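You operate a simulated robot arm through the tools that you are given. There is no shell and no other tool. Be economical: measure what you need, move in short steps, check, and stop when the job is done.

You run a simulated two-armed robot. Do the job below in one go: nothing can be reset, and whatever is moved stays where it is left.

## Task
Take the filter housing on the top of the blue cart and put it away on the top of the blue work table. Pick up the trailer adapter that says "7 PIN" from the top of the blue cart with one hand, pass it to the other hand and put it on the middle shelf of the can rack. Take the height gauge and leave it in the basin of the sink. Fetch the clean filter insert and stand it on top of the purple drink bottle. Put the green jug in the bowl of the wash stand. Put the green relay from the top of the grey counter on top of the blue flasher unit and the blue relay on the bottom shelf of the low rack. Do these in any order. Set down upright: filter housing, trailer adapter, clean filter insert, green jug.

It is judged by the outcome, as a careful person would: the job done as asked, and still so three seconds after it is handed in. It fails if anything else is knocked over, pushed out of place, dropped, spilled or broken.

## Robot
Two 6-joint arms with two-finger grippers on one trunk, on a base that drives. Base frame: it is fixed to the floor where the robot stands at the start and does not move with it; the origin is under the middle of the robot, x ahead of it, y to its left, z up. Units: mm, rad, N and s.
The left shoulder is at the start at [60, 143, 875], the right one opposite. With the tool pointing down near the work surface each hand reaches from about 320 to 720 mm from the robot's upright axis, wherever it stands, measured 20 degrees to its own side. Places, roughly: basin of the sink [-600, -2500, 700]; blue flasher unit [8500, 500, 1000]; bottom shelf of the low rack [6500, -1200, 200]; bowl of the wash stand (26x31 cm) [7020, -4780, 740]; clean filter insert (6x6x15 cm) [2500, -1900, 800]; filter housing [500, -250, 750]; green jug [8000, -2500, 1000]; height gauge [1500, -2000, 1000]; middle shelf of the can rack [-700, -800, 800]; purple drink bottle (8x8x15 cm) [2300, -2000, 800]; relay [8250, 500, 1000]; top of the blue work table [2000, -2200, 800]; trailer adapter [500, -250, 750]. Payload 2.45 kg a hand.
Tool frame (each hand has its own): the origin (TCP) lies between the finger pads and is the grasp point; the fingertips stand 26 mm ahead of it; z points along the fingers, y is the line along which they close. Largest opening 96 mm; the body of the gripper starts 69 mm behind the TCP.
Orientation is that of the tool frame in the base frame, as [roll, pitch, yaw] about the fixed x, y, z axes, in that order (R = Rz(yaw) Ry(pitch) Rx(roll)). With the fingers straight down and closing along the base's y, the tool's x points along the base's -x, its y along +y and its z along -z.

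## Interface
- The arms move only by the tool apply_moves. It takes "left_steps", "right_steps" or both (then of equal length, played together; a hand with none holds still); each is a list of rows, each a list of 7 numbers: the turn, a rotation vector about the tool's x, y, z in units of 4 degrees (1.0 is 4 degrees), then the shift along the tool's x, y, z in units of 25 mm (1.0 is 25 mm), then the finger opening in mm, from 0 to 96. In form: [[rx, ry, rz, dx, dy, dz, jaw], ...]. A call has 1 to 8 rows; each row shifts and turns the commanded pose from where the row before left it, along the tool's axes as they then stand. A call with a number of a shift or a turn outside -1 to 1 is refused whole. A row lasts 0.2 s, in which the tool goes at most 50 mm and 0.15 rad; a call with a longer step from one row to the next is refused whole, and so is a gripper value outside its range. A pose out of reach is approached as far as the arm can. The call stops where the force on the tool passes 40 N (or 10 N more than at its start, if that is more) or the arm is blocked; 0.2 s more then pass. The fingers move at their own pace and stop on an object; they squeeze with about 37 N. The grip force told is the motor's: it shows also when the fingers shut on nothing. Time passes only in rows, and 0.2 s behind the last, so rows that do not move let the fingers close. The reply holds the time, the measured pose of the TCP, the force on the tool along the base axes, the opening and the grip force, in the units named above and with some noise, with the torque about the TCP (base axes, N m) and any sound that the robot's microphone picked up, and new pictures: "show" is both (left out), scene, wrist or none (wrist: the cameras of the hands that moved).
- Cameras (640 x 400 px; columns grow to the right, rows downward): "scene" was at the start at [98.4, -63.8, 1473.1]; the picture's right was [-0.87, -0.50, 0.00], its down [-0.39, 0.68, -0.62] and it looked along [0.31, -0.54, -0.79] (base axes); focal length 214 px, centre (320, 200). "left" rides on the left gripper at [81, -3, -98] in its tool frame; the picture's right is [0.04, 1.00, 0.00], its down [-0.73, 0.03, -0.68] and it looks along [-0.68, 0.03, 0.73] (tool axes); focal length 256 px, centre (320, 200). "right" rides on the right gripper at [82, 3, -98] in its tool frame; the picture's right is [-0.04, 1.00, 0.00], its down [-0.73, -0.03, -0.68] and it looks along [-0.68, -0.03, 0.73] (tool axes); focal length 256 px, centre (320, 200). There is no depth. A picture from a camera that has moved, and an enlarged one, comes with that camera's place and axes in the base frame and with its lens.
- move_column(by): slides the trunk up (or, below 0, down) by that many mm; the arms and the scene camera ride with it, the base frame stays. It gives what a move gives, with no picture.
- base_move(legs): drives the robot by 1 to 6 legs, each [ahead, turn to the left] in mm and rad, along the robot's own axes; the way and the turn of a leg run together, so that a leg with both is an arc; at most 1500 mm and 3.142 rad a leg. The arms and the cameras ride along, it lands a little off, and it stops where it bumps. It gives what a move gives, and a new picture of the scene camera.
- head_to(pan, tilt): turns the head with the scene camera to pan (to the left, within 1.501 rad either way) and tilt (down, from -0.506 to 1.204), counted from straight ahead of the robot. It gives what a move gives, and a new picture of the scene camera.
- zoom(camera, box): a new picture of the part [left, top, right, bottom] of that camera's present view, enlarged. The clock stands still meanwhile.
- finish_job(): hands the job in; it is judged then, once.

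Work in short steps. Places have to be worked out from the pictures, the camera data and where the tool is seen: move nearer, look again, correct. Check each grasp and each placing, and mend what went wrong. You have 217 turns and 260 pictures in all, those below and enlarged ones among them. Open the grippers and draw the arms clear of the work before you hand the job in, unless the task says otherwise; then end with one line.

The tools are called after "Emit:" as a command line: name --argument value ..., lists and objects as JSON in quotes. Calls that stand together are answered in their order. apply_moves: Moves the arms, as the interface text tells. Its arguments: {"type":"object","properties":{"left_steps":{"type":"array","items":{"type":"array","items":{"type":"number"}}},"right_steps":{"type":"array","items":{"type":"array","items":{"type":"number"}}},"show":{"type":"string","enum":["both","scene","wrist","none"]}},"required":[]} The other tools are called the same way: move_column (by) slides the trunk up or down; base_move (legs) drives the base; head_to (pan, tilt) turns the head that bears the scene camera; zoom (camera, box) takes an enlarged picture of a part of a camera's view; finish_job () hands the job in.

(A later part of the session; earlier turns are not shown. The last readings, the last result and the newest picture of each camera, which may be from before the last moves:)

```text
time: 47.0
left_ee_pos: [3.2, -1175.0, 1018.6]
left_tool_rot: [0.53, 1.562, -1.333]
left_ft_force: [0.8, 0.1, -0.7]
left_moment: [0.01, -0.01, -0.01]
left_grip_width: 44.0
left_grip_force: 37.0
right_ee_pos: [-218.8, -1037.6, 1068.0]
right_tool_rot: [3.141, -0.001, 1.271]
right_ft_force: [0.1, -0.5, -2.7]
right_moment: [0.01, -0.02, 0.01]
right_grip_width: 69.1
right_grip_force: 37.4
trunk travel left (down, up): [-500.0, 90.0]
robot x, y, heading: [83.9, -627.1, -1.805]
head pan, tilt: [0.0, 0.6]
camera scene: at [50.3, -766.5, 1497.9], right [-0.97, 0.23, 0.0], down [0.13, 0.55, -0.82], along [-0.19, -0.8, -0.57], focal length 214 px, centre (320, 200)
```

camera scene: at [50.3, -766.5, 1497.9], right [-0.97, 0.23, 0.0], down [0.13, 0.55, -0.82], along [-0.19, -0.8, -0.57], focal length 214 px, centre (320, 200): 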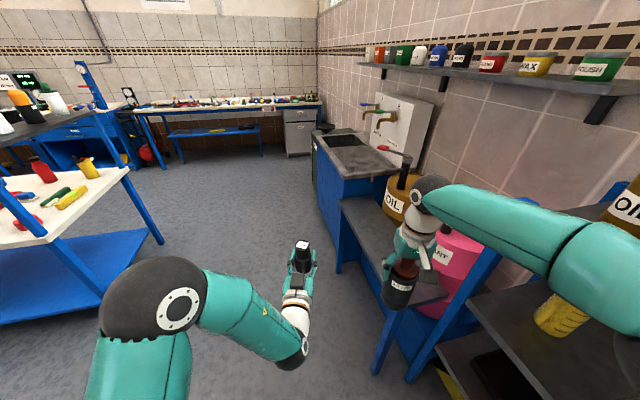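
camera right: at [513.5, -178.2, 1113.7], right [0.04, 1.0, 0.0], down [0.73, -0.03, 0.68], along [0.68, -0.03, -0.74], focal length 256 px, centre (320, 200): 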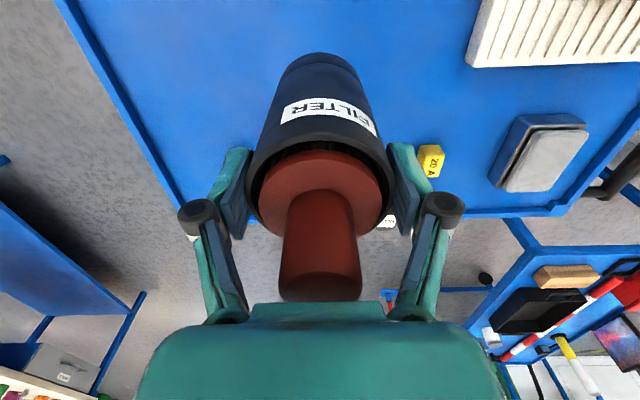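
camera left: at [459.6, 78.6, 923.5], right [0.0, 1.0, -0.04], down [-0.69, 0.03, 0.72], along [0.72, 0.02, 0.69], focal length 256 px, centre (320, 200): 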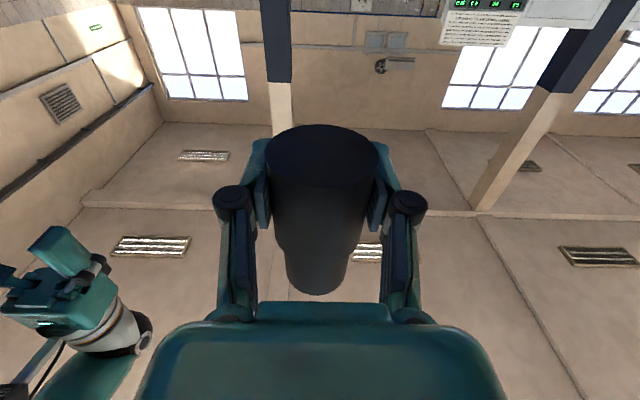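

Blocked again at heading -1.81 though the right arm seems clear of the rack. I'll look down left to see whether the base or left arm meets the cart.

Emit:
head_to --pan 1.5 --tilt 0.9

Emit:
head_to --pan -0.75 --tilt 1.1

```text
time: 48.6
left_ee_pos: [1.2, -1174.1, 1019.7]
left_tool_rot: [0.526, 1.561, -1.337]
left_ft_force: [0.1, 0.4, -1.2]
left_moment: [0.02, -0.01, -0.01]
left_grip_width: 43.7
left_grip_force: 36.8
right_ee_pos: [-219.7, -1038.3, 1067.7]
right_tool_rot: [-3.141, -0.003, 1.272]
right_ft_force: [0.0, 0.4, -2.5]
right_moment: [0.02, -0.04, -0.03]
right_grip_width: 69.0
right_grip_force: 37.0
trunk travel left (down, up): [-500.0, 90.0]
robot x, y, heading: [89.3, -622.3, -1.805]
head pan, tilt: [1.499, 0.901]
camera scene: at [142.9, -703.2, 1473.2], right [-0.3, -0.95, 0.0], down [-0.75, 0.24, -0.62], along [0.59, -0.19, -0.78], focal length 214 px, centre (320, 200)
```

scene: 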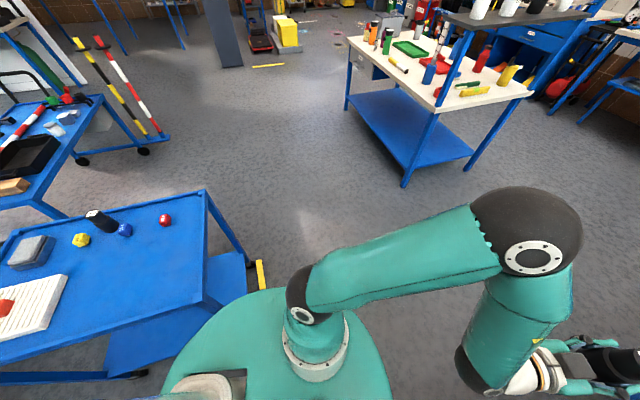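

```text
time: 50.8
left_ee_pos: [1.8, -1173.7, 1019.1]
left_tool_rot: [0.521, 1.563, -1.338]
left_ft_force: [0.2, -0.6, -1.7]
left_moment: [-0.03, 0.02, 0.01]
left_grip_width: 44.0
left_grip_force: 37.0
right_ee_pos: [-221.2, -1038.5, 1067.1]
right_tool_rot: [-3.142, -0.002, 1.271]
right_ft_force: [-0.3, -0.4, -2.8]
right_moment: [-0.01, -0.01, -0.01]
right_grip_width: 69.2
right_grip_force: 36.6
trunk travel left (down, up): [-500.0, 90.0]
robot x, y, heading: [80.9, -622.7, -1.807]
head pan, tilt: [-0.75, 1.1]
camera scene: at [18.4, -715.5, 1459.4], right [-0.55, 0.83, 0.0], down [0.74, 0.49, -0.45], along [-0.38, -0.25, -0.89], focal length 214 px, centre (320, 200)
```

scene: 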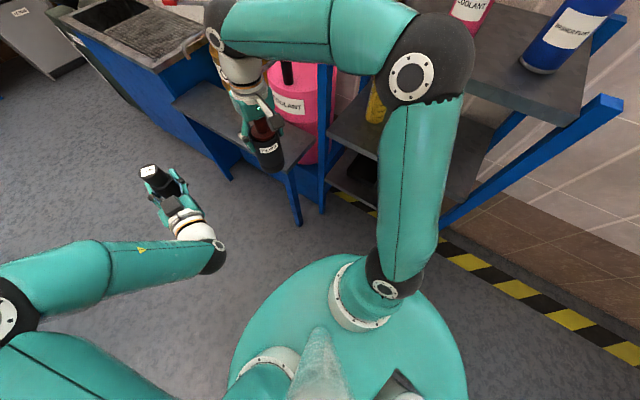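

The base's rear-left corner evidently met the cart's near corner; objects on the cart still stand. I'll tuck the right hand in, step 130 mm away from the cart, then turn to face the rack.

Emit:
apply_moves --right_steps '[[0, 0, 0, 1, -0.45, 0, 40], [0, 0, 0, 1, -0.45, 0, 40], [0, 0, 0, 1, -0.45, 0, 40], [0, 0, 0, 1, -0.45, 0, 40]]' --show "none"

Emit:
base_move --legs '[[0, 0.25], [130, 0], [0, -1.58]]'

Emit:
head_to --pan 0 --tilt 0.7

```text
time: 51.8
left_ee_pos: [1.8, -1172.4, 1019.8]
left_tool_rot: [0.497, 1.561, -1.366]
left_ft_force: [0.1, 0.1, 0.5]
left_moment: [-0.01, 0.01, 0.04]
left_grip_width: 43.7
left_grip_force: 37.2
right_ee_pos: [-231.3, -928.5, 1068.3]
right_tool_rot: [3.141, 0.0, 1.271]
right_ft_force: [-0.7, 0.6, -3.6]
right_moment: [0.0, -0.02, -0.01]
right_grip_width: 68.9
right_grip_force: 37.1
trunk travel left (down, up): [-500.0, 90.0]
robot x, y, heading: [84.1, -626.1, -1.8]
head pan, tilt: [-0.75, 1.1]
```

```text
time: 57.2
left_ee_pos: [-422.0, -989.3, 1018.9]
left_tool_rot: [0.781, 1.563, -2.067]
left_ft_force: [-0.5, 0.0, -1.2]
left_moment: [-0.03, 0.03, 0.07]
left_grip_width: 43.8
left_grip_force: 37.4
right_ee_pos: [-347.2, -658.7, 1067.7]
right_tool_rot: [3.136, -0.006, 0.285]
right_ft_force: [0.7, -0.6, -3.3]
right_moment: [-0.03, -0.04, -0.05]
right_grip_width: 68.7
right_grip_force: 37.6
trunk travel left (down, up): [-500.0, 90.0]
robot x, y, heading: [102.1, -797.1, -2.832]
head pan, tilt: [-0.75, 1.1]
stopped in leg 3: the robot was blocked; the commanded pose is now the measured one
camera scene: at [-14.7, -786.9, 1459.1], right [0.42, 0.91, 0.0], down [0.81, -0.38, -0.45], along [-0.41, 0.19, -0.89], focal length 214 px, centre (320, 200)
```

scene: 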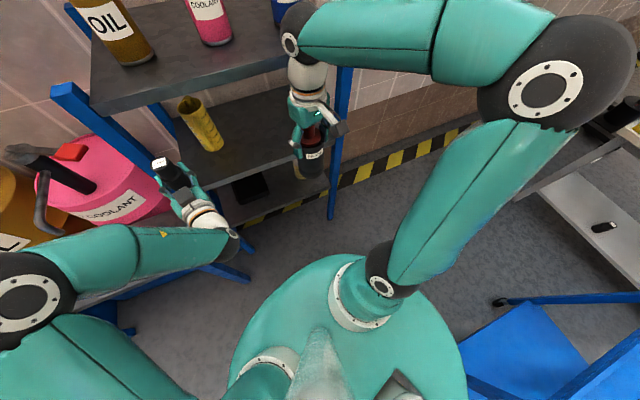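

```text
time: 58.3
left_ee_pos: [-421.2, -989.9, 1019.6]
left_tool_rot: [0.519, 1.562, -2.33]
left_ft_force: [-0.3, 0.1, -1.0]
left_moment: [0.03, 0.01, -0.01]
left_grip_width: 43.8
left_grip_force: 37.1
right_ee_pos: [-345.8, -660.6, 1069.0]
right_tool_rot: [3.14, -0.001, 0.285]
right_ft_force: [0.2, 0.0, -2.1]
right_moment: [0.01, 0.0, -0.03]
right_grip_width: 68.6
right_grip_force: 37.0
trunk travel left (down, up): [-500.0, 90.0]
robot x, y, heading: [104.9, -799.7, -2.824]
head pan, tilt: [0.0, 0.7]
camera scene: at [-36.3, -841.6, 1489.3], right [-0.31, 0.95, 0.0], down [0.61, 0.2, -0.76], along [-0.73, -0.24, -0.65], focal length 214 px, centre (320, 200)
```

scene: 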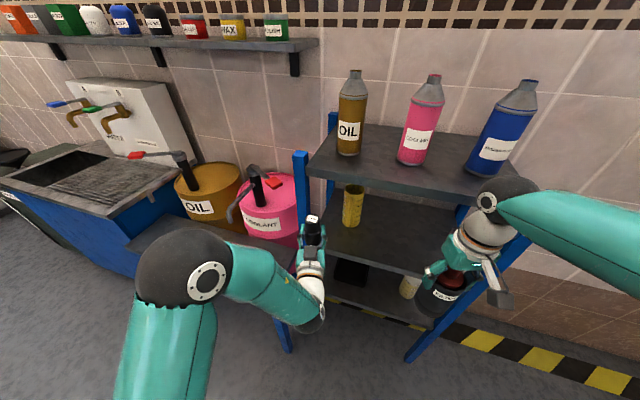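

The base is just blocked by the cart again at heading -2.82, but from here the left arm can place directly: the shelf is ~860 high, free area near (-585,-840). I'll lower the left hand in front of the rack and shift it right.

Emit:
apply_moves --left_steps '[[0, 0, 0, 0.9, 0, -0.25, 20], [0, 0, 0, 0.9, 0, -0.25, 20], [0, 0, 0, 0.9, 0, -0.25, 20], [0, 0, 0, 0.9, 0, -0.25, 20], [0, 0, 0, 0.9, 0, 0, 20]]' --show "none"

Emit:
apply_moves --left_steps '[[0, 0, 0, 0, -0.97, 0, 20], [0, 0, 0, 0, -0.97, 0, 20], [0, 0, 0, 0, -0.97, 0, 20], [0, 0, 0, 0, -0.97, 0, 20], [0, 0, 0, 0, -0.97, 0, 20], [0, 0, 0, 0, -0.97, 0, 20], [0, 0, 0, 0, -0.97, 0, 20]]' --show "both"

```text
time: 59.5
left_ee_pos: [-396.7, -983.3, 908.2]
left_tool_rot: [0.428, 1.562, -2.422]
left_ft_force: [0.1, 0.2, -1.0]
left_moment: [-0.05, -0.01, -0.08]
left_grip_width: 43.7
left_grip_force: 37.1
right_ee_pos: [-346.9, -660.8, 1069.6]
right_tool_rot: [3.141, -0.003, 0.284]
right_ft_force: [0.2, -0.5, -2.4]
right_moment: [-0.01, 0.01, -0.01]
right_grip_width: 68.4
right_grip_force: 36.6
trunk travel left (down, up): [-500.0, 90.0]
robot x, y, heading: [104.4, -796.3, -2.823]
head pan, tilt: [0.0, 0.7]
```

```text
time: 60.8
left_ee_pos: [-453.2, -955.2, 898.4]
left_tool_rot: [-2.507, 1.537, 1.107]
left_ft_force: [-0.1, 0.0, -2.0]
left_moment: [-0.04, 0.02, 0.03]
left_grip_width: 43.9
left_grip_force: 36.3
right_ee_pos: [-344.9, -659.3, 1067.9]
right_tool_rot: [3.14, -0.003, 0.284]
right_ft_force: [-1.4, 0.0, -2.5]
right_moment: [0.04, -0.01, 0.0]
right_grip_width: 68.7
right_grip_force: 37.1
trunk travel left (down, up): [-500.0, 90.0]
robot x, y, heading: [99.2, -797.7, -2.824]
head pan, tilt: [0.0, 0.7]
stopped in row 6 (left hand): the arm was blocked; the commanded pose is now the measured one
camera scene: at [-36.9, -842.2, 1487.5], right [-0.31, 0.95, 0.0], down [0.61, 0.2, -0.76], along [-0.73, -0.24, -0.65], focal length 214 px, centre (320, 200)
camera left: at [-364.7, -906.1, 819.0], right [0.46, -0.89, -0.06], down [0.61, 0.26, 0.75], along [-0.65, -0.38, 0.66], focal length 256 px, centre (320, 200)
```

scene: 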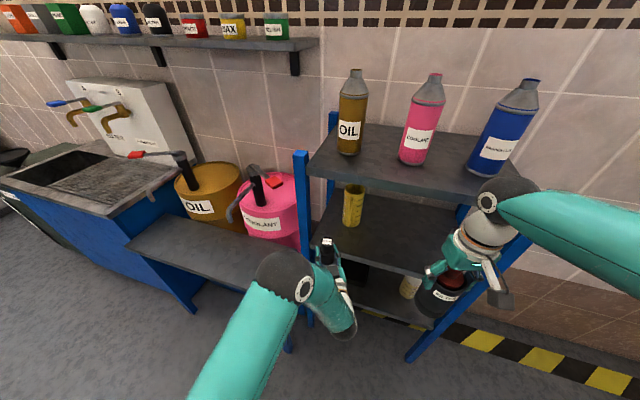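
left: 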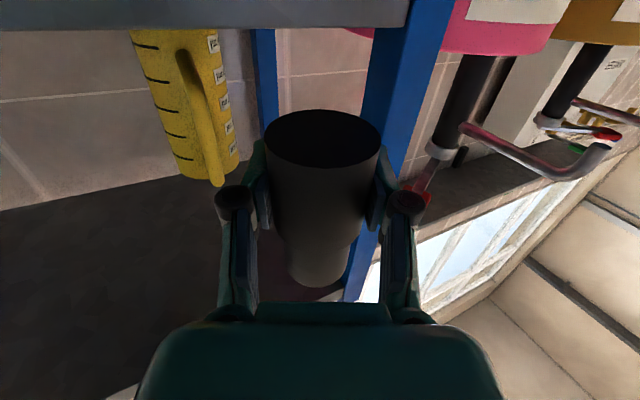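

The left wrist hit its limit reaching across. I'll restore the left hand, then re-approach: swing left, step forward away from the cart, and turn fully to face the rack.

Emit:
apply_moves --left_steps '[[0, 0, 0, 0, 0.5, -0.4, 20], [0.5, 0, 0, -0.3, 0.5, -0.4, 20], [0.5, 0, 0, -0.3, 0.5, -0.4, 20], [0.5, 0, 0, -0.3, 0.5, -0.4, 20], [0.5, 0, 0, 0, 0.5, -0.2, 20]]' --show "none"

Emit:
base_move --legs '[[0, 0.8], [70, 0], [0, -1.15]]'

```text
time: 62.0
left_ee_pos: [-384.7, -990.0, 920.6]
left_tool_rot: [-2.409, 1.538, 1.06]
left_ft_force: [-0.3, 0.0, -1.1]
left_moment: [0.01, -0.01, -0.02]
left_grip_width: 43.6
left_grip_force: 36.7
right_ee_pos: [-346.1, -659.9, 1070.1]
right_tool_rot: [3.141, -0.004, 0.285]
right_ft_force: [0.5, -0.1, -3.3]
right_moment: [0.04, -0.02, 0.01]
right_grip_width: 68.8
right_grip_force: 37.1
trunk travel left (down, up): [-500.0, 90.0]
robot x, y, heading: [103.6, -796.3, -2.83]
head pan, tilt: [0.0, 0.7]
```

```text
time: 68.6
left_ee_pos: [-452.6, -865.3, 920.0]
left_tool_rot: [-2.441, 1.54, 0.658]
left_ft_force: [-0.2, 0.1, -1.0]
left_moment: [0.01, 0.03, -0.03]
left_grip_width: 44.0
left_grip_force: 37.5
right_ee_pos: [-295.8, -570.1, 1071.1]
right_tool_rot: [3.14, -0.003, -0.087]
right_ft_force: [-0.5, 0.0, -2.5]
right_moment: [0.04, 0.01, 0.02]
right_grip_width: 68.4
right_grip_force: 37.1
trunk travel left (down, up): [-500.0, 90.0]
robot x, y, heading: [66.7, -886.0, 3.092]
head pan, tilt: [0.0, 0.7]
camera scene: at [-75.9, -875.2, 1489.3], right [0.05, 1.0, 0.0], down [0.64, -0.03, -0.76], along [-0.76, 0.04, -0.64], focal length 214 px, centre (320, 200)
```

scene: 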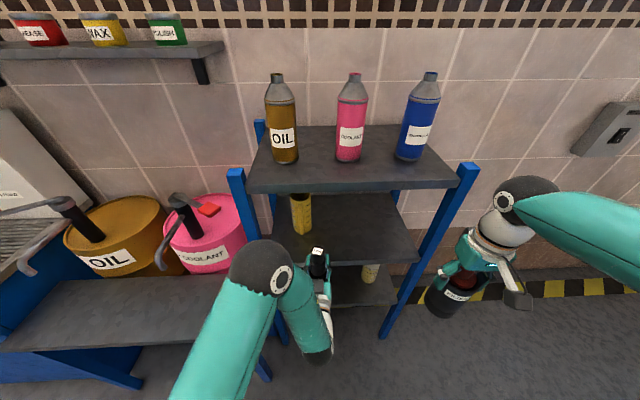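

Facing the rack squarely now. Zooming to gauge the middle shelf's height and free area.

Emit:
zoom --camera "scene" --box '[220, 150, 480, 312]'

Emit:
zoom --camera "left" --box '[0, 0, 640, 400]'

```text
2.46 times, centred on (350, 231) of scene
camera zoom: at [-75.9, -875.2, 1489.3], right [0.05, 1.0, 0.0], down [0.64, -0.03, -0.76], along [-0.76, 0.04, -0.64], focal length 528 px, centre (246, 124)
```

zoom: 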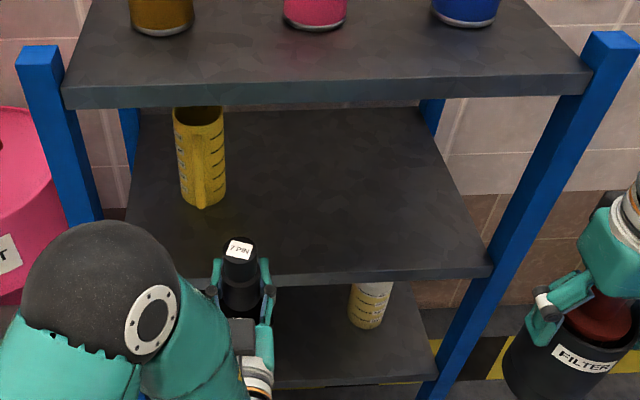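

```text
1.00 times, centred on (320, 200) of left (not enlarged: the box is as wide or as high as the picture)
camera zoom: at [-352.0, -864.4, 841.0], right [-0.04, -1.0, -0.06], down [0.66, -0.07, 0.75], along [-0.75, -0.01, 0.66], focal length 256 px, centre (320, 200)
```

zoom: 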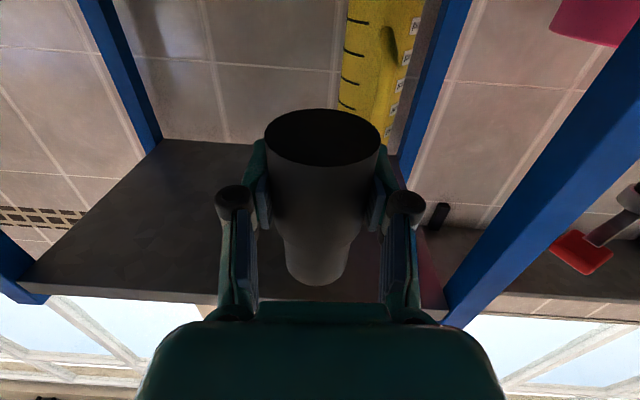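

Shelf top ≈ 833. Extending the left hand to x≈-562 over the shelf, then lowering most of the way.

Emit:
apply_moves --left_steps '[[0, 0, 0, 0, -0.2, 0.87, 20], [0, 0, 0, 0, -0.2, 0.87, 20], [0, 0, 0, 0, -0.2, 0.87, 20], [0, 0, 0, 0, -0.2, 0.87, 20], [0, 0, 0, 0, -0.2, 0.87, 20], [0, 0, 0, 1, 0, 0, 20], [0, 0, 0, 0.6, 0, 0, 20]]' --show "both"

```text
time: 70.2
left_ee_pos: [-559.1, -833.9, 878.8]
left_tool_rot: [-2.416, 1.539, 0.68]
left_ft_force: [0.3, -0.8, -1.0]
left_moment: [0.0, 0.03, 0.0]
left_grip_width: 43.7
left_grip_force: 37.1
right_ee_pos: [-296.4, -569.0, 1070.1]
right_tool_rot: [3.14, -0.003, -0.089]
right_ft_force: [-0.9, 0.2, -2.5]
right_moment: [0.01, -0.03, 0.01]
right_grip_width: 68.5
right_grip_force: 37.7
trunk travel left (down, up): [-500.0, 90.0]
robot x, y, heading: [74.1, -885.3, 3.093]
head pan, tilt: [0.0, 0.7]
camera scene: at [-75.8, -875.2, 1489.3], right [0.05, 1.0, 0.0], down [0.64, -0.03, -0.76], along [-0.76, 0.04, -0.64], focal length 214 px, centre (320, 200)
camera left: at [-459.7, -833.3, 799.3], right [-0.04, -1.0, -0.06], down [0.66, -0.07, 0.75], along [-0.75, -0.01, 0.66], focal length 256 px, centre (320, 200)
```

scene: 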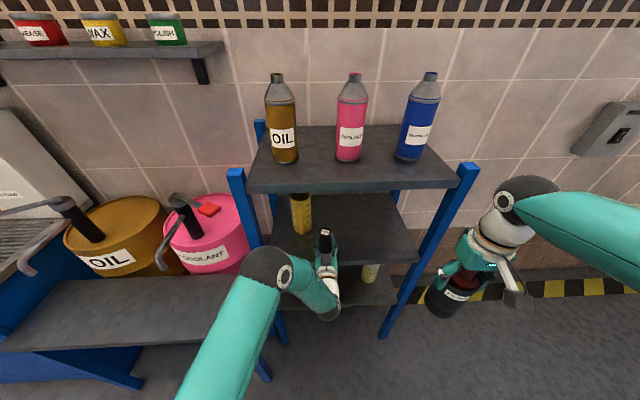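
left: 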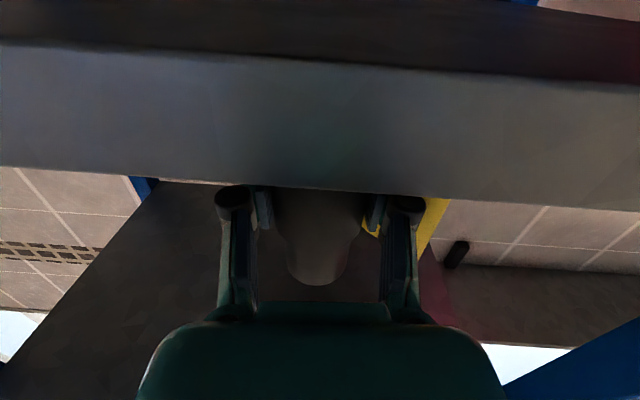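

Shelf top measured ≈838; the adapter's base is about 20 mm above. Lowering gently until contact.

Emit:
apply_moves --left_steps '[[0, 0, 0, 0.3, 0, 0, 20], [0, 0, 0, 0.25, 0, 0, 20], [0, 0, 0, 0.15, 0, 0, 20], [0, 0, 0, 0, 0, 0, 20]]' --show "none"

```text
time: 71.2
left_ee_pos: [-558.9, -833.5, 868.7]
left_tool_rot: [-1.626, 1.546, 1.478]
left_ft_force: [-5.8, 4.3, 34.3]
left_moment: [-0.54, 0.51, -0.13]
left_grip_width: 43.9
left_grip_force: 37.2
right_ee_pos: [-293.6, -570.2, 1071.6]
right_tool_rot: [3.139, -0.001, -0.087]
right_ft_force: [0.1, 0.4, -2.8]
right_moment: [-0.01, -0.06, 0.0]
right_grip_width: 68.4
right_grip_force: 36.8
trunk travel left (down, up): [-500.0, 90.0]
robot x, y, heading: [71.1, -884.9, 3.09]
head pan, tilt: [0.0, 0.7]
```

On the shelf (34 N). Relieving, opening, and backing out straight.

Emit:
apply_moves --left_steps '[[0, 0, 0, -0.25, 0, 0, 44], [0, 0, 0, 0, 0, 0, 78], [0, 0, 0, 0, 0, 0, 78], [0, 0, 0, 0, 0, -0.6, 78], [0, 0, 0, 0, 0, -1, 78], [0, 0, 0, 0, 0, -1, 78], [0, 0, 0, 0, 0, -1, 78], [0, 0, 0, 0, 0, -1, 78]]' --show "both"

```text
time: 73.0
left_ee_pos: [-444.7, -843.9, 870.0]
left_tool_rot: [-2.436, 1.537, 0.672]
left_ft_force: [0.0, -0.6, 1.1]
left_moment: [0.0, 0.02, 0.02]
left_grip_width: 78.0
left_grip_force: 0.1
right_ee_pos: [-295.3, -570.1, 1071.3]
right_tool_rot: [3.139, 0.0, -0.088]
right_ft_force: [-0.5, -0.3, -2.3]
right_moment: [-0.01, 0.0, 0.0]
right_grip_width: 68.1
right_grip_force: 37.1
trunk travel left (down, up): [-500.0, 90.0]
robot x, y, heading: [68.4, -885.8, 3.09]
head pan, tilt: [0.0, 0.7]
camera scene: at [-75.2, -875.5, 1489.4], right [0.05, 1.0, 0.0], down [0.64, -0.03, -0.76], along [-0.76, 0.04, -0.64], focal length 214 px, centre (320, 200)
camera left: at [-344.9, -842.2, 790.7], right [-0.03, -1.0, -0.06], down [0.66, -0.07, 0.75], along [-0.75, -0.02, 0.66], focal length 256 px, centre (320, 200)
```

scene: 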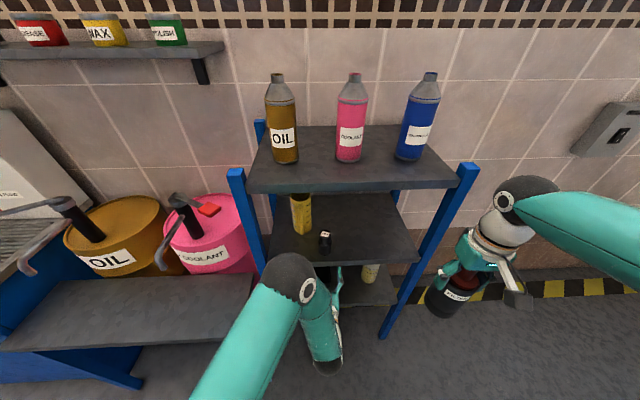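
left: 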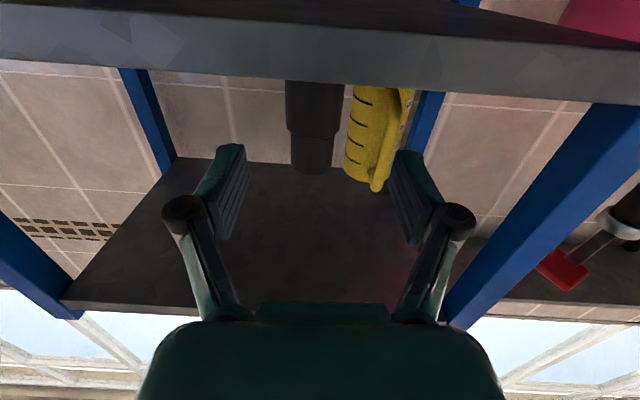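

Adapter stands on the middle shelf. Now I turn left toward the tables and return the left hand to pointing down.

Emit:
base_move --legs '[[0, 2.3]]'

Emit:
apply_moves --left_steps '[[0, 1, 0, -0.8, 0.5, 0, 78], [0, 1, 0, -0.8, 0.5, 0, 78], [0, 1, 0, -0.8, 0.5, 0, 78], [0, 1, 0, -0.8, 0.5, 0, 78], [0, 1, 0, -0.8, 0.5, 0, 78], [0, 1, 0, -0.8, 0.5, 0, 78], [0, 1, 0, 0, 0, 0, 78], [0, 1, 0, 0, 0, 0, 96]]' --show "none"

Emit:
apply_moves --left_steps '[[0, 1, 0, 0, 0, 0, 96], [0, 1, 0, 0, 0, 0, 96], [0, 1, 0, 0, 0, 0, 96], [0, 1, 0, 0, 0, 0, 96], [0, 1, 0, 0, 0, 0, 96], [0, 1, 0, 0, 0, 0, 96], [0, 1, 0, 0, 0, 0, 96], [0, 1, 0, 0, 0, 0, 96]]' --show "none"

Emit:
apply_moves --left_steps '[[0, 1, 0, 0, 0, 0, 96], [0, 1, 0, 0, 0, 0, 96], [0, 1, 0, 0, 0, 0, 96], [0, 1, 0, 0, 0, 0, 96], [0, 1, 0, 0, 0, 0, 96], [0, 1, 0, 0, 0, 0, 96]]' --show "none"

Emit:
head_to --pan 0 --tilt 0.3

```text
time: 76.9
left_ee_pos: [-125.3, -1366.2, 869.5]
left_tool_rot: [-2.431, 1.536, 1.942]
left_ft_force: [0.3, -0.3, -0.1]
left_moment: [-0.02, -0.01, -0.06]
left_grip_width: 77.8
left_grip_force: 0.0
right_ee_pos: [-338.6, -1146.7, 1071.4]
right_tool_rot: [3.141, -0.005, 1.185]
right_ft_force: [0.4, -0.7, -2.6]
right_moment: [0.06, 0.04, -0.02]
right_grip_width: 68.1
right_grip_force: 36.8
trunk travel left (down, up): [-500.0, 90.0]
robot x, y, heading: [25.1, -868.5, -1.89]
head pan, tilt: [0.0, 0.7]
stopped in leg 1: the robot was blocked; the commanded pose is now the measured one
camera scene: at [-18.8, -1008.0, 1489.2], right [-0.95, 0.31, 0.0], down [0.2, 0.61, -0.76], along [-0.24, -0.73, -0.65], focal length 214 px, centre (320, 200)
```

scene: 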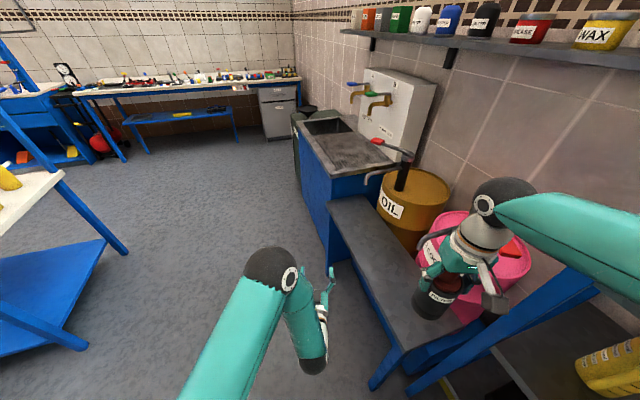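

```text
time: 78.7
left_ee_pos: [-61.3, -1411.2, 984.1]
left_tool_rot: [-3.104, 0.986, 1.259]
left_ft_force: [0.1, -0.4, 0.2]
left_moment: [0.0, 0.02, 0.01]
left_grip_width: 96.2
left_grip_force: 0.1
right_ee_pos: [-340.3, -1145.4, 1071.7]
right_tool_rot: [3.14, -0.004, 1.189]
right_ft_force: [0.6, -0.2, -2.9]
right_moment: [0.02, -0.02, 0.01]
right_grip_width: 68.4
right_grip_force: 37.5
trunk travel left (down, up): [-500.0, 90.0]
robot x, y, heading: [23.2, -868.4, -1.883]
head pan, tilt: [0.0, 0.7]
```

```text
time: 80.5
left_ee_pos: [-62.3, -1413.0, 985.4]
left_tool_rot: [-3.117, 0.428, 1.239]
left_ft_force: [0.8, 0.0, 0.0]
left_moment: [0.02, -0.02, 0.01]
left_grip_width: 96.0
left_grip_force: 0.1
right_ee_pos: [-339.9, -1145.1, 1071.7]
right_tool_rot: [3.138, -0.003, 1.188]
right_ft_force: [0.8, 0.1, -2.2]
right_moment: [0.01, 0.0, 0.0]
right_grip_width: 68.2
right_grip_force: 36.7
trunk travel left (down, up): [-500.0, 90.0]
robot x, y, heading: [27.9, -866.1, -1.886]
head pan, tilt: [0.0, 0.7]
```

```text
time: 81.9
left_ee_pos: [-61.9, -1412.3, 984.9]
left_tool_rot: [-3.122, 0.008, 1.228]
left_ft_force: [0.2, 0.0, -0.3]
left_moment: [-0.01, -0.01, 0.05]
left_grip_width: 96.0
left_grip_force: 0.1
right_ee_pos: [-339.8, -1146.2, 1071.3]
right_tool_rot: [3.14, -0.002, 1.19]
right_ft_force: [0.0, -0.6, -3.5]
right_moment: [0.02, -0.01, -0.01]
right_grip_width: 68.0
right_grip_force: 37.0
trunk travel left (down, up): [-500.0, 90.0]
robot x, y, heading: [28.8, -866.4, -1.889]
head pan, tilt: [0.0, 0.7]
```

```text
time: 82.8
left_ee_pos: [-62.4, -1413.9, 985.4]
left_tool_rot: [-3.119, 0.01, 1.231]
left_ft_force: [0.1, -0.1, 0.1]
left_moment: [0.0, 0.01, 0.01]
left_grip_width: 96.0
left_grip_force: 0.1
right_ee_pos: [-339.7, -1145.1, 1070.3]
right_tool_rot: [3.14, -0.003, 1.188]
right_ft_force: [0.3, -0.1, -2.9]
right_moment: [0.03, -0.02, 0.02]
right_grip_width: 68.2
right_grip_force: 36.9
trunk travel left (down, up): [-500.0, 90.0]
robot x, y, heading: [25.1, -868.5, -1.887]
head pan, tilt: [0.0, 0.3]
camera scene: at [-23.2, -1014.2, 1525.4], right [-0.95, 0.31, 0.0], down [0.09, 0.28, -0.95], along [-0.3, -0.91, -0.3], focal length 214 px, centre (320, 200)
```

scene: 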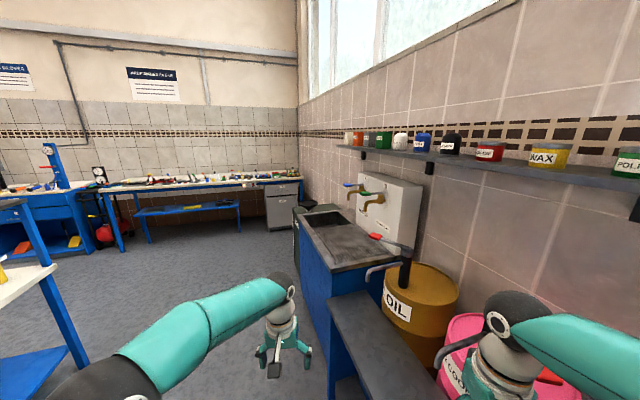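

Blocked again by the low table's leg at the base's front-right corner. I'll tuck the left hand, turn back toward the rack heading, and reverse out into open floor before turning.

Emit:
apply_moves --left_steps '[[0, 0, 0, 0.9, 0, -0.5, 96], [0, 0, 0, 0.9, 0, -0.5, 96], [0, 0, 0, 0.9, 0, -0.5, 96], [0, 0, 0, 0.9, 0, -0.5, 96], [0, 0, 0, 0.9, 0, -0.5, 96]]' --show "none"

Emit:
base_move --legs '[[0, -1.45], [-400, 0], [0, 1.8]]'

```text
time: 84.0
left_ee_pos: [-20.9, -1305.1, 1046.5]
left_tool_rot: [-3.119, 0.012, 1.23]
left_ft_force: [-0.4, 0.6, 0.4]
left_moment: [-0.03, 0.0, 0.01]
left_grip_width: 95.7
left_grip_force: 0.0
right_ee_pos: [-340.0, -1144.4, 1071.0]
right_tool_rot: [3.139, -0.002, 1.187]
right_ft_force: [0.1, -0.1, -3.3]
right_moment: [0.01, 0.03, -0.02]
right_grip_width: 68.0
right_grip_force: 36.9
trunk travel left (down, up): [-500.0, 90.0]
robot x, y, heading: [23.2, -867.4, -1.89]
head pan, tilt: [0.0, 0.3]
```

```text
time: 87.5
left_ee_pos: [-408.3, -977.9, 1047.1]
left_tool_rot: [-3.121, 0.01, 0.016]
left_ft_force: [-0.1, -0.3, 0.0]
left_moment: [-0.05, -0.04, -0.03]
left_grip_width: 95.9
left_grip_force: 0.1
right_ee_pos: [-368.7, -623.4, 1070.0]
right_tool_rot: [3.138, -0.007, -0.026]
right_ft_force: [-0.3, 0.8, -3.7]
right_moment: [-0.06, -0.05, -0.02]
right_grip_width: 68.1
right_grip_force: 36.9
trunk travel left (down, up): [-500.0, 90.0]
robot x, y, heading: [22.2, -912.2, -3.126]
head pan, tilt: [0.0, 0.3]
stopped in leg 1: the robot was blocked; the commanded pose is now the measured one
camera scene: at [-132.7, -912.7, 1525.2], right [-0.01, 1.0, 0.0], down [0.3, 0.0, -0.95], along [-0.95, -0.01, -0.3], focal length 214 px, centre (320, 200)
```

scene: 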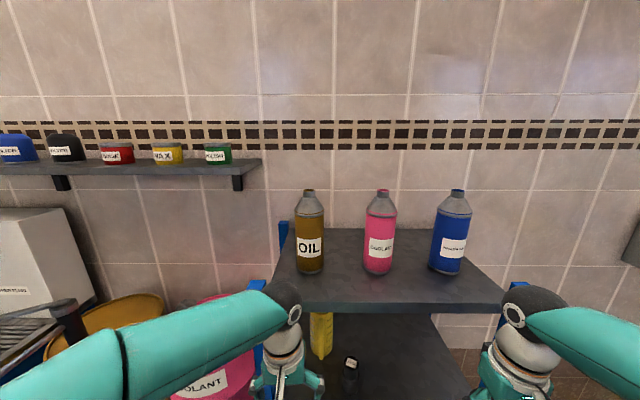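

Backing straight out, angling slightly south, then turning toward the tables.

Emit:
base_move --legs '[[-180, 0], [0, -0.3], [-400, 0], [0, 2.6]]'

```text
time: 95.9
left_ee_pos: [406.4, -1424.1, 1048.2]
left_tool_rot: [-3.118, 0.011, 1.009]
left_ft_force: [0.8, -0.3, -0.3]
left_moment: [0.02, 0.03, 0.02]
left_grip_width: 96.0
left_grip_force: 0.0
right_ee_pos: [133.4, -1196.3, 1072.8]
right_tool_rot: [-3.14, -0.007, 0.969]
right_ft_force: [1.0, -1.3, -3.3]
right_moment: [0.07, 0.04, 0.01]
right_grip_width: 68.0
right_grip_force: 36.6
trunk travel left (down, up): [-500.0, 90.0]
robot x, y, heading: [550.7, -1001.1, -2.108]
head pan, tilt: [0.0, 0.3]
stopped in leg 4: the robot was blocked; the commanded pose is now the measured one
camera scene: at [472.0, -1132.8, 1525.3], right [-0.86, 0.51, 0.0], down [0.15, 0.26, -0.95], along [-0.49, -0.82, -0.3], focal length 214 px, centre (320, 200)
```

scene: 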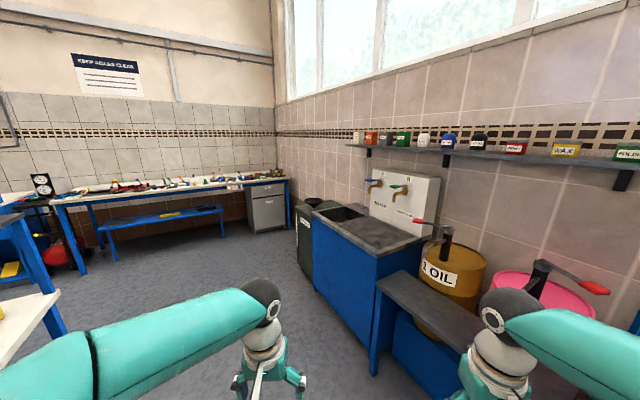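

The base has a long rear (~500 mm) which met the cart's edge. Stepping 80 mm forward, then turning left.

Emit:
base_move --legs '[[90, 0], [0, 1.4]]'

Emit:
head_to --pan 0 --tilt 0.45

```text
time: 100.4
left_ee_pos: [869.6, -1331.1, 1049.4]
left_tool_rot: [-3.118, 0.011, 2.3]
left_ft_force: [0.9, 0.2, -0.2]
left_moment: [-0.01, -0.01, 0.0]
left_grip_width: 96.0
left_grip_force: 0.1
right_ee_pos: [575.6, -1532.3, 1074.0]
right_tool_rot: [-3.139, -0.008, 2.255]
right_ft_force: [-0.1, 0.9, -2.6]
right_moment: [-0.03, 0.01, 0.02]
right_grip_width: 68.1
right_grip_force: 37.4
trunk travel left (down, up): [-500.0, 90.0]
robot x, y, heading: [468.9, -1106.1, -0.795]
head pan, tilt: [0.0, 0.3]
stopped in leg 2: the robot was blocked; the commanded pose is now the measured one
camera scene: at [577.9, -1215.2, 1525.3], right [-0.71, -0.7, 0.0], down [-0.21, 0.21, -0.95], along [0.67, -0.68, -0.3], focal length 214 px, centre (320, 200)
```

scene: 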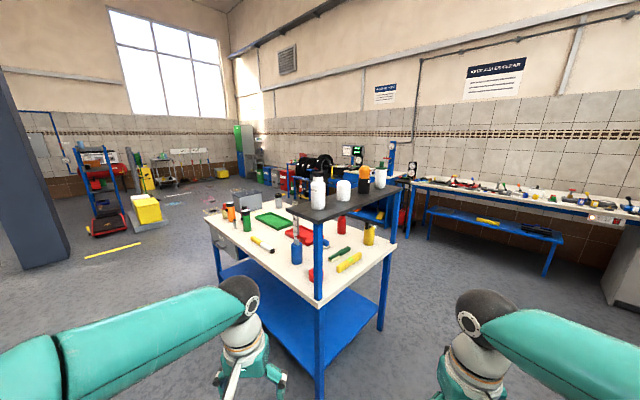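

```text
time: 101.1
left_ee_pos: [869.2, -1332.9, 1049.9]
left_tool_rot: [-3.12, 0.012, 2.298]
left_ft_force: [0.7, -0.6, -0.5]
left_moment: [0.0, 0.0, 0.0]
left_grip_width: 96.2
left_grip_force: 0.1
right_ee_pos: [573.4, -1533.8, 1072.5]
right_tool_rot: [-3.142, -0.005, 2.255]
right_ft_force: [0.7, 0.4, -3.0]
right_moment: [0.0, 0.03, -0.01]
right_grip_width: 68.1
right_grip_force: 37.2
trunk travel left (down, up): [-500.0, 90.0]
robot x, y, heading: [465.8, -1106.7, -0.793]
head pan, tilt: [0.0, 0.45]
camera scene: at [574.3, -1215.3, 1511.6], right [-0.71, -0.7, 0.0], down [-0.3, 0.31, -0.9], along [0.63, -0.64, -0.44], focal length 214 px, centre (320, 200)
```

scene: 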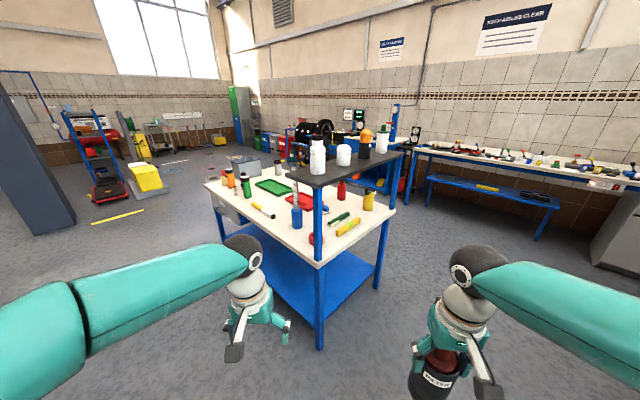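

Zooming on the table area to identify the height gauge, bottles and insert.

Emit:
zoom --camera "scene" --box '[190, 100, 430, 260]'

Emit:
zoom --camera "scene" --box '[280, 100, 440, 200]'

```text
2.50 times, centred on (310, 180) of scene
camera zoom: at [574.3, -1215.3, 1511.6], right [-0.71, -0.7, 0.0], down [-0.3, 0.31, -0.9], along [0.63, -0.64, -0.44], focal length 536 px, centre (345, 250)
```

zoom: 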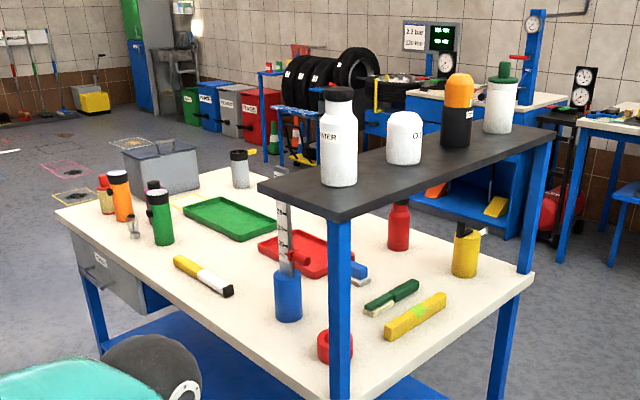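

```text
4.00 times, centred on (360, 150) of scene
camera zoom: at [574.3, -1215.3, 1511.6], right [-0.71, -0.7, 0.0], down [-0.3, 0.31, -0.9], along [0.63, -0.64, -0.44], focal length 858 px, centre (160, 400)
```

zoom: 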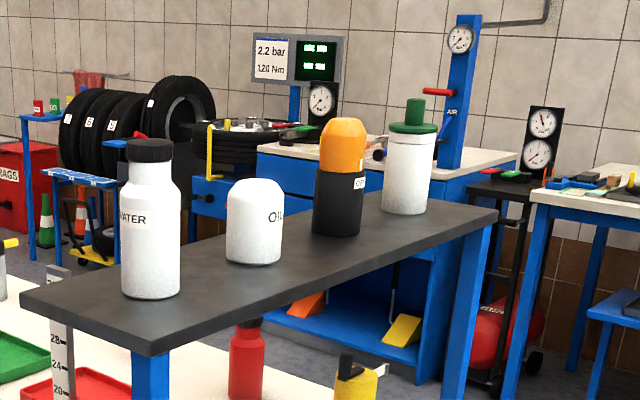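

The clean insert and purple bottle are at the far-left end of the table, the height gauge (ruler on a blue base) near the raised shelf. First a quick look left/back at the cart that keeps blocking me.

Emit:
head_to --pan 1.5 --tilt 0.7

```text
time: 102.7
left_ee_pos: [868.4, -1332.7, 1050.0]
left_tool_rot: [-3.121, 0.012, 2.299]
left_ft_force: [0.5, -0.1, 0.3]
left_moment: [-0.01, 0.04, -0.01]
left_grip_width: 95.8
left_grip_force: 0.0
right_ee_pos: [573.9, -1533.8, 1073.0]
right_tool_rot: [3.141, -0.006, 2.257]
right_ft_force: [0.2, -0.1, -3.4]
right_moment: [0.06, -0.01, -0.02]
right_grip_width: 68.1
right_grip_force: 36.7
trunk travel left (down, up): [-500.0, 90.0]
robot x, y, heading: [465.4, -1106.5, -0.792]
head pan, tilt: [1.499, 0.7]
camera scene: at [574.6, -1095.0, 1489.4], right [0.65, -0.76, 0.0], down [-0.49, -0.42, -0.77], along [0.58, 0.49, -0.64], focal length 214 px, centre (320, 200)
```

scene: 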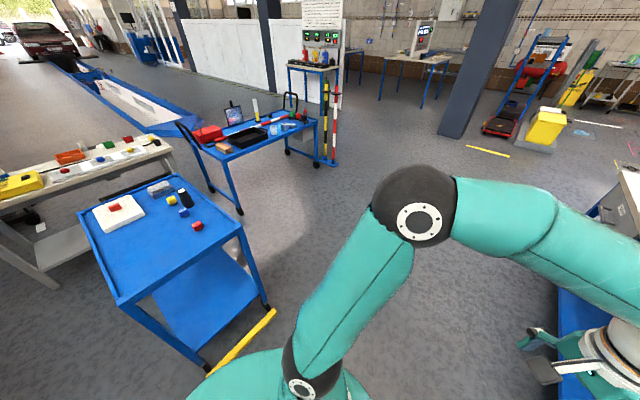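

The cart and its items are intact and in place. Driving forward 250, turning left to run alongside the table's north side, then along it.

Emit:
base_move --legs '[[230, 0], [0, 0.8], [1300, 0], [350, 0]]'

Emit:
head_to --pan -1.3 --tilt 0.6

```text
time: 114.9
left_ee_pos: [2719.2, -1166.2, 1049.8]
left_tool_rot: [-3.118, 0.01, 3.076]
left_ft_force: [1.2, 0.2, 0.0]
left_moment: [-0.02, 0.05, -0.02]
left_grip_width: 95.7
left_grip_force: 0.1
right_ee_pos: [2652.0, -1516.0, 1072.7]
right_tool_rot: [3.141, -0.006, 3.033]
right_ft_force: [0.6, -0.1, -2.6]
right_moment: [0.0, 0.03, 0.01]
right_grip_width: 68.0
right_grip_force: 36.8
trunk travel left (down, up): [-500.0, 90.0]
robot x, y, heading: [2276.0, -1288.4, -0.018]
head pan, tilt: [1.499, 0.7]
camera scene: at [2345.7, -1201.1, 1489.3], right [1.0, -0.09, 0.0], down [-0.06, -0.64, -0.76], along [0.07, 0.76, -0.64], focal length 214 px, centre (320, 200)
```

scene: 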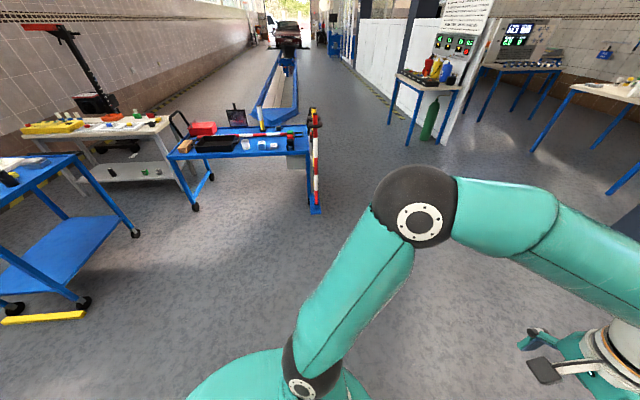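

```text
time: 117.4
left_ee_pos: [2719.6, -1164.5, 1050.7]
left_tool_rot: [-3.121, 0.012, 3.073]
left_ft_force: [-0.1, 0.2, -0.4]
left_moment: [-0.02, 0.0, 0.01]
left_grip_width: 96.3
left_grip_force: 0.1
right_ee_pos: [2650.4, -1516.1, 1073.6]
right_tool_rot: [3.141, -0.008, 3.035]
right_ft_force: [-0.1, -0.2, -1.9]
right_moment: [0.02, 0.05, 0.02]
right_grip_width: 68.0
right_grip_force: 37.0
trunk travel left (down, up): [-500.0, 90.0]
robot x, y, heading: [2274.1, -1283.6, -0.021]
head pan, tilt: [-1.3, 0.6]
camera scene: at [2358.6, -1371.3, 1498.0], right [-0.97, -0.25, 0.0], down [-0.14, 0.55, -0.82], along [0.21, -0.8, -0.57], focal length 214 px, centre (320, 200)
```

scene: 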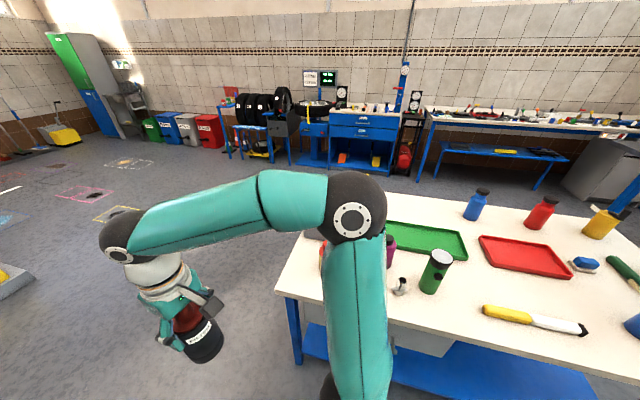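

Turning to face the table.

Emit:
base_move --legs '[[0, -1.55]]'

Emit:
head_to --pan 0.1 --tilt 0.7

```text
time: 121.0
left_ee_pos: [2522.2, -1680.6, 1052.0]
left_tool_rot: [-3.123, 0.011, 1.803]
left_ft_force: [0.7, -0.4, 0.2]
left_moment: [0.03, -0.07, 0.02]
left_grip_width: 96.0
left_grip_force: 0.0
right_ee_pos: [2167.1, -1717.1, 1073.1]
right_tool_rot: [3.139, -0.01, 1.759]
right_ft_force: [-0.8, 0.2, -3.0]
right_moment: [0.06, -0.03, 0.0]
right_grip_width: 67.9
right_grip_force: 36.9
trunk travel left (down, up): [-500.0, 90.0]
robot x, y, heading: [2323.0, -1272.6, -1.323]
head pan, tilt: [-1.3, 0.6]
stopped in leg 1: the robot was blocked; the commanded pose is now the measured one
camera scene: at [2257.8, -1378.4, 1497.7], right [-0.49, 0.87, 0.0], down [0.49, 0.28, -0.82], along [-0.72, -0.41, -0.57], focal length 214 px, centre (320, 200)
```

scene: 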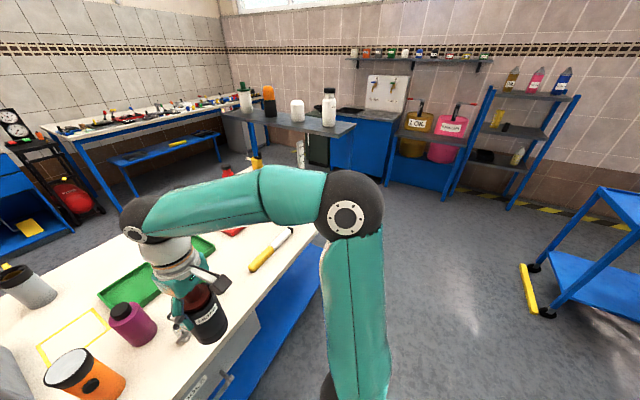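

```text
time: 122.6
left_ee_pos: [2524.1, -1679.2, 1050.4]
left_tool_rot: [-3.12, 0.012, 1.803]
left_ft_force: [-0.3, 0.2, 0.2]
left_moment: [-0.01, 0.01, 0.01]
left_grip_width: 95.8
left_grip_force: 0.3
right_ee_pos: [2167.4, -1715.1, 1075.1]
right_tool_rot: [3.14, -0.006, 1.76]
right_ft_force: [0.1, 0.1, -3.5]
right_moment: [0.02, 0.0, 0.02]
right_grip_width: 68.1
right_grip_force: 37.2
trunk travel left (down, up): [-500.0, 90.0]
robot x, y, heading: [2322.8, -1279.8, -1.325]
head pan, tilt: [0.099, 0.7]
camera scene: at [2365.6, -1412.8, 1489.4], right [-0.94, -0.34, 0.0], down [-0.22, 0.61, -0.76], along [0.26, -0.72, -0.64], focal length 214 px, centre (320, 200)
```

scene: 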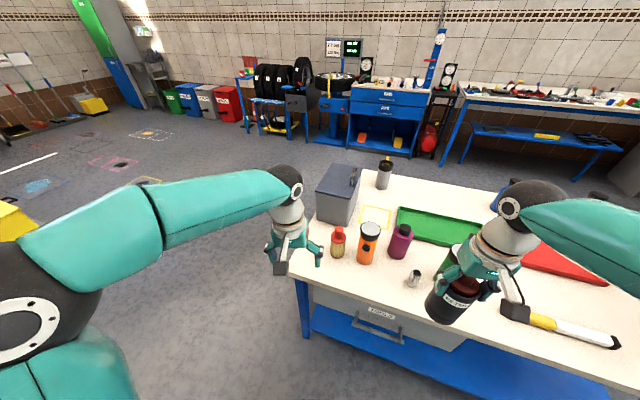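

Blocked short of the full turn; I'll simply retry the remaining turn to see whether it's a real obstacle.

Emit:
base_move --legs '[[0, -0.2]]'

```text
time: 123.8
left_ee_pos: [2438.7, -1712.1, 1052.4]
left_tool_rot: [-3.122, 0.012, 1.6]
left_ft_force: [-0.1, -0.1, 0.6]
left_moment: [-0.04, -0.01, 0.01]
left_grip_width: 95.9
left_grip_force: 0.0
right_ee_pos: [2082.7, -1675.9, 1074.2]
right_tool_rot: [3.14, -0.005, 1.557]
right_ft_force: [0.0, -0.2, -2.5]
right_moment: [-0.01, 0.01, 0.03]
right_grip_width: 68.1
right_grip_force: 37.7
trunk travel left (down, up): [-500.0, 90.0]
robot x, y, heading: [2330.5, -1274.5, -1.528]
head pan, tilt: [0.099, 0.7]
camera scene: at [2344.4, -1418.7, 1489.4], right [-0.99, -0.14, 0.0], down [-0.09, 0.64, -0.76], along [0.11, -0.76, -0.64], focal length 214 px, centre (320, 200)
```

scene: 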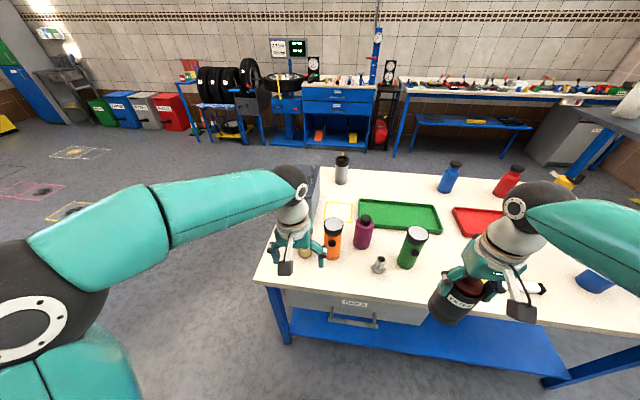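

Retrying works, so those stops are often mere stalls. Zooming in on the table items.

Emit:
zoom --camera "scene" --box '[250, 140, 450, 290]'

Emit:
zoom --camera "scene" --box '[420, 60, 640, 225]'

```text
2.67 times, centred on (350, 215) of scene
camera zoom: at [2344.4, -1418.7, 1489.4], right [-0.99, -0.14, 0.0], down [-0.09, 0.64, -0.76], along [0.11, -0.76, -0.64], focal length 572 px, centre (240, 160)
```

zoom: 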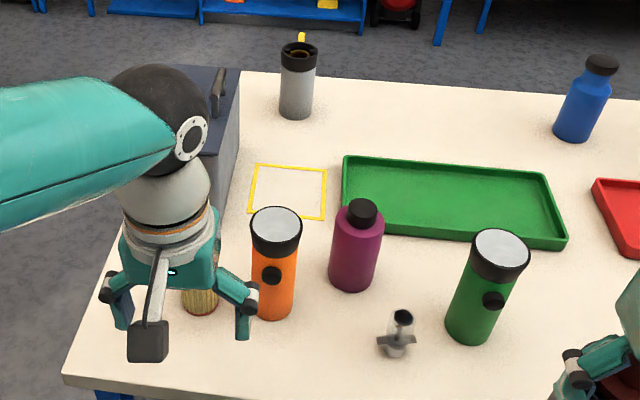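

```text
2.42 times, centred on (530, 142) of scene
camera zoom: at [2344.4, -1418.7, 1489.4], right [-0.99, -0.14, 0.0], down [-0.09, 0.64, -0.76], along [0.11, -0.76, -0.64], focal length 520 px, centre (-189, 339)
```

zoom: 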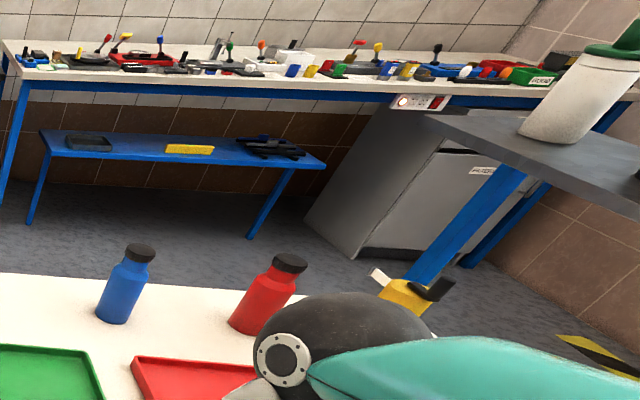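

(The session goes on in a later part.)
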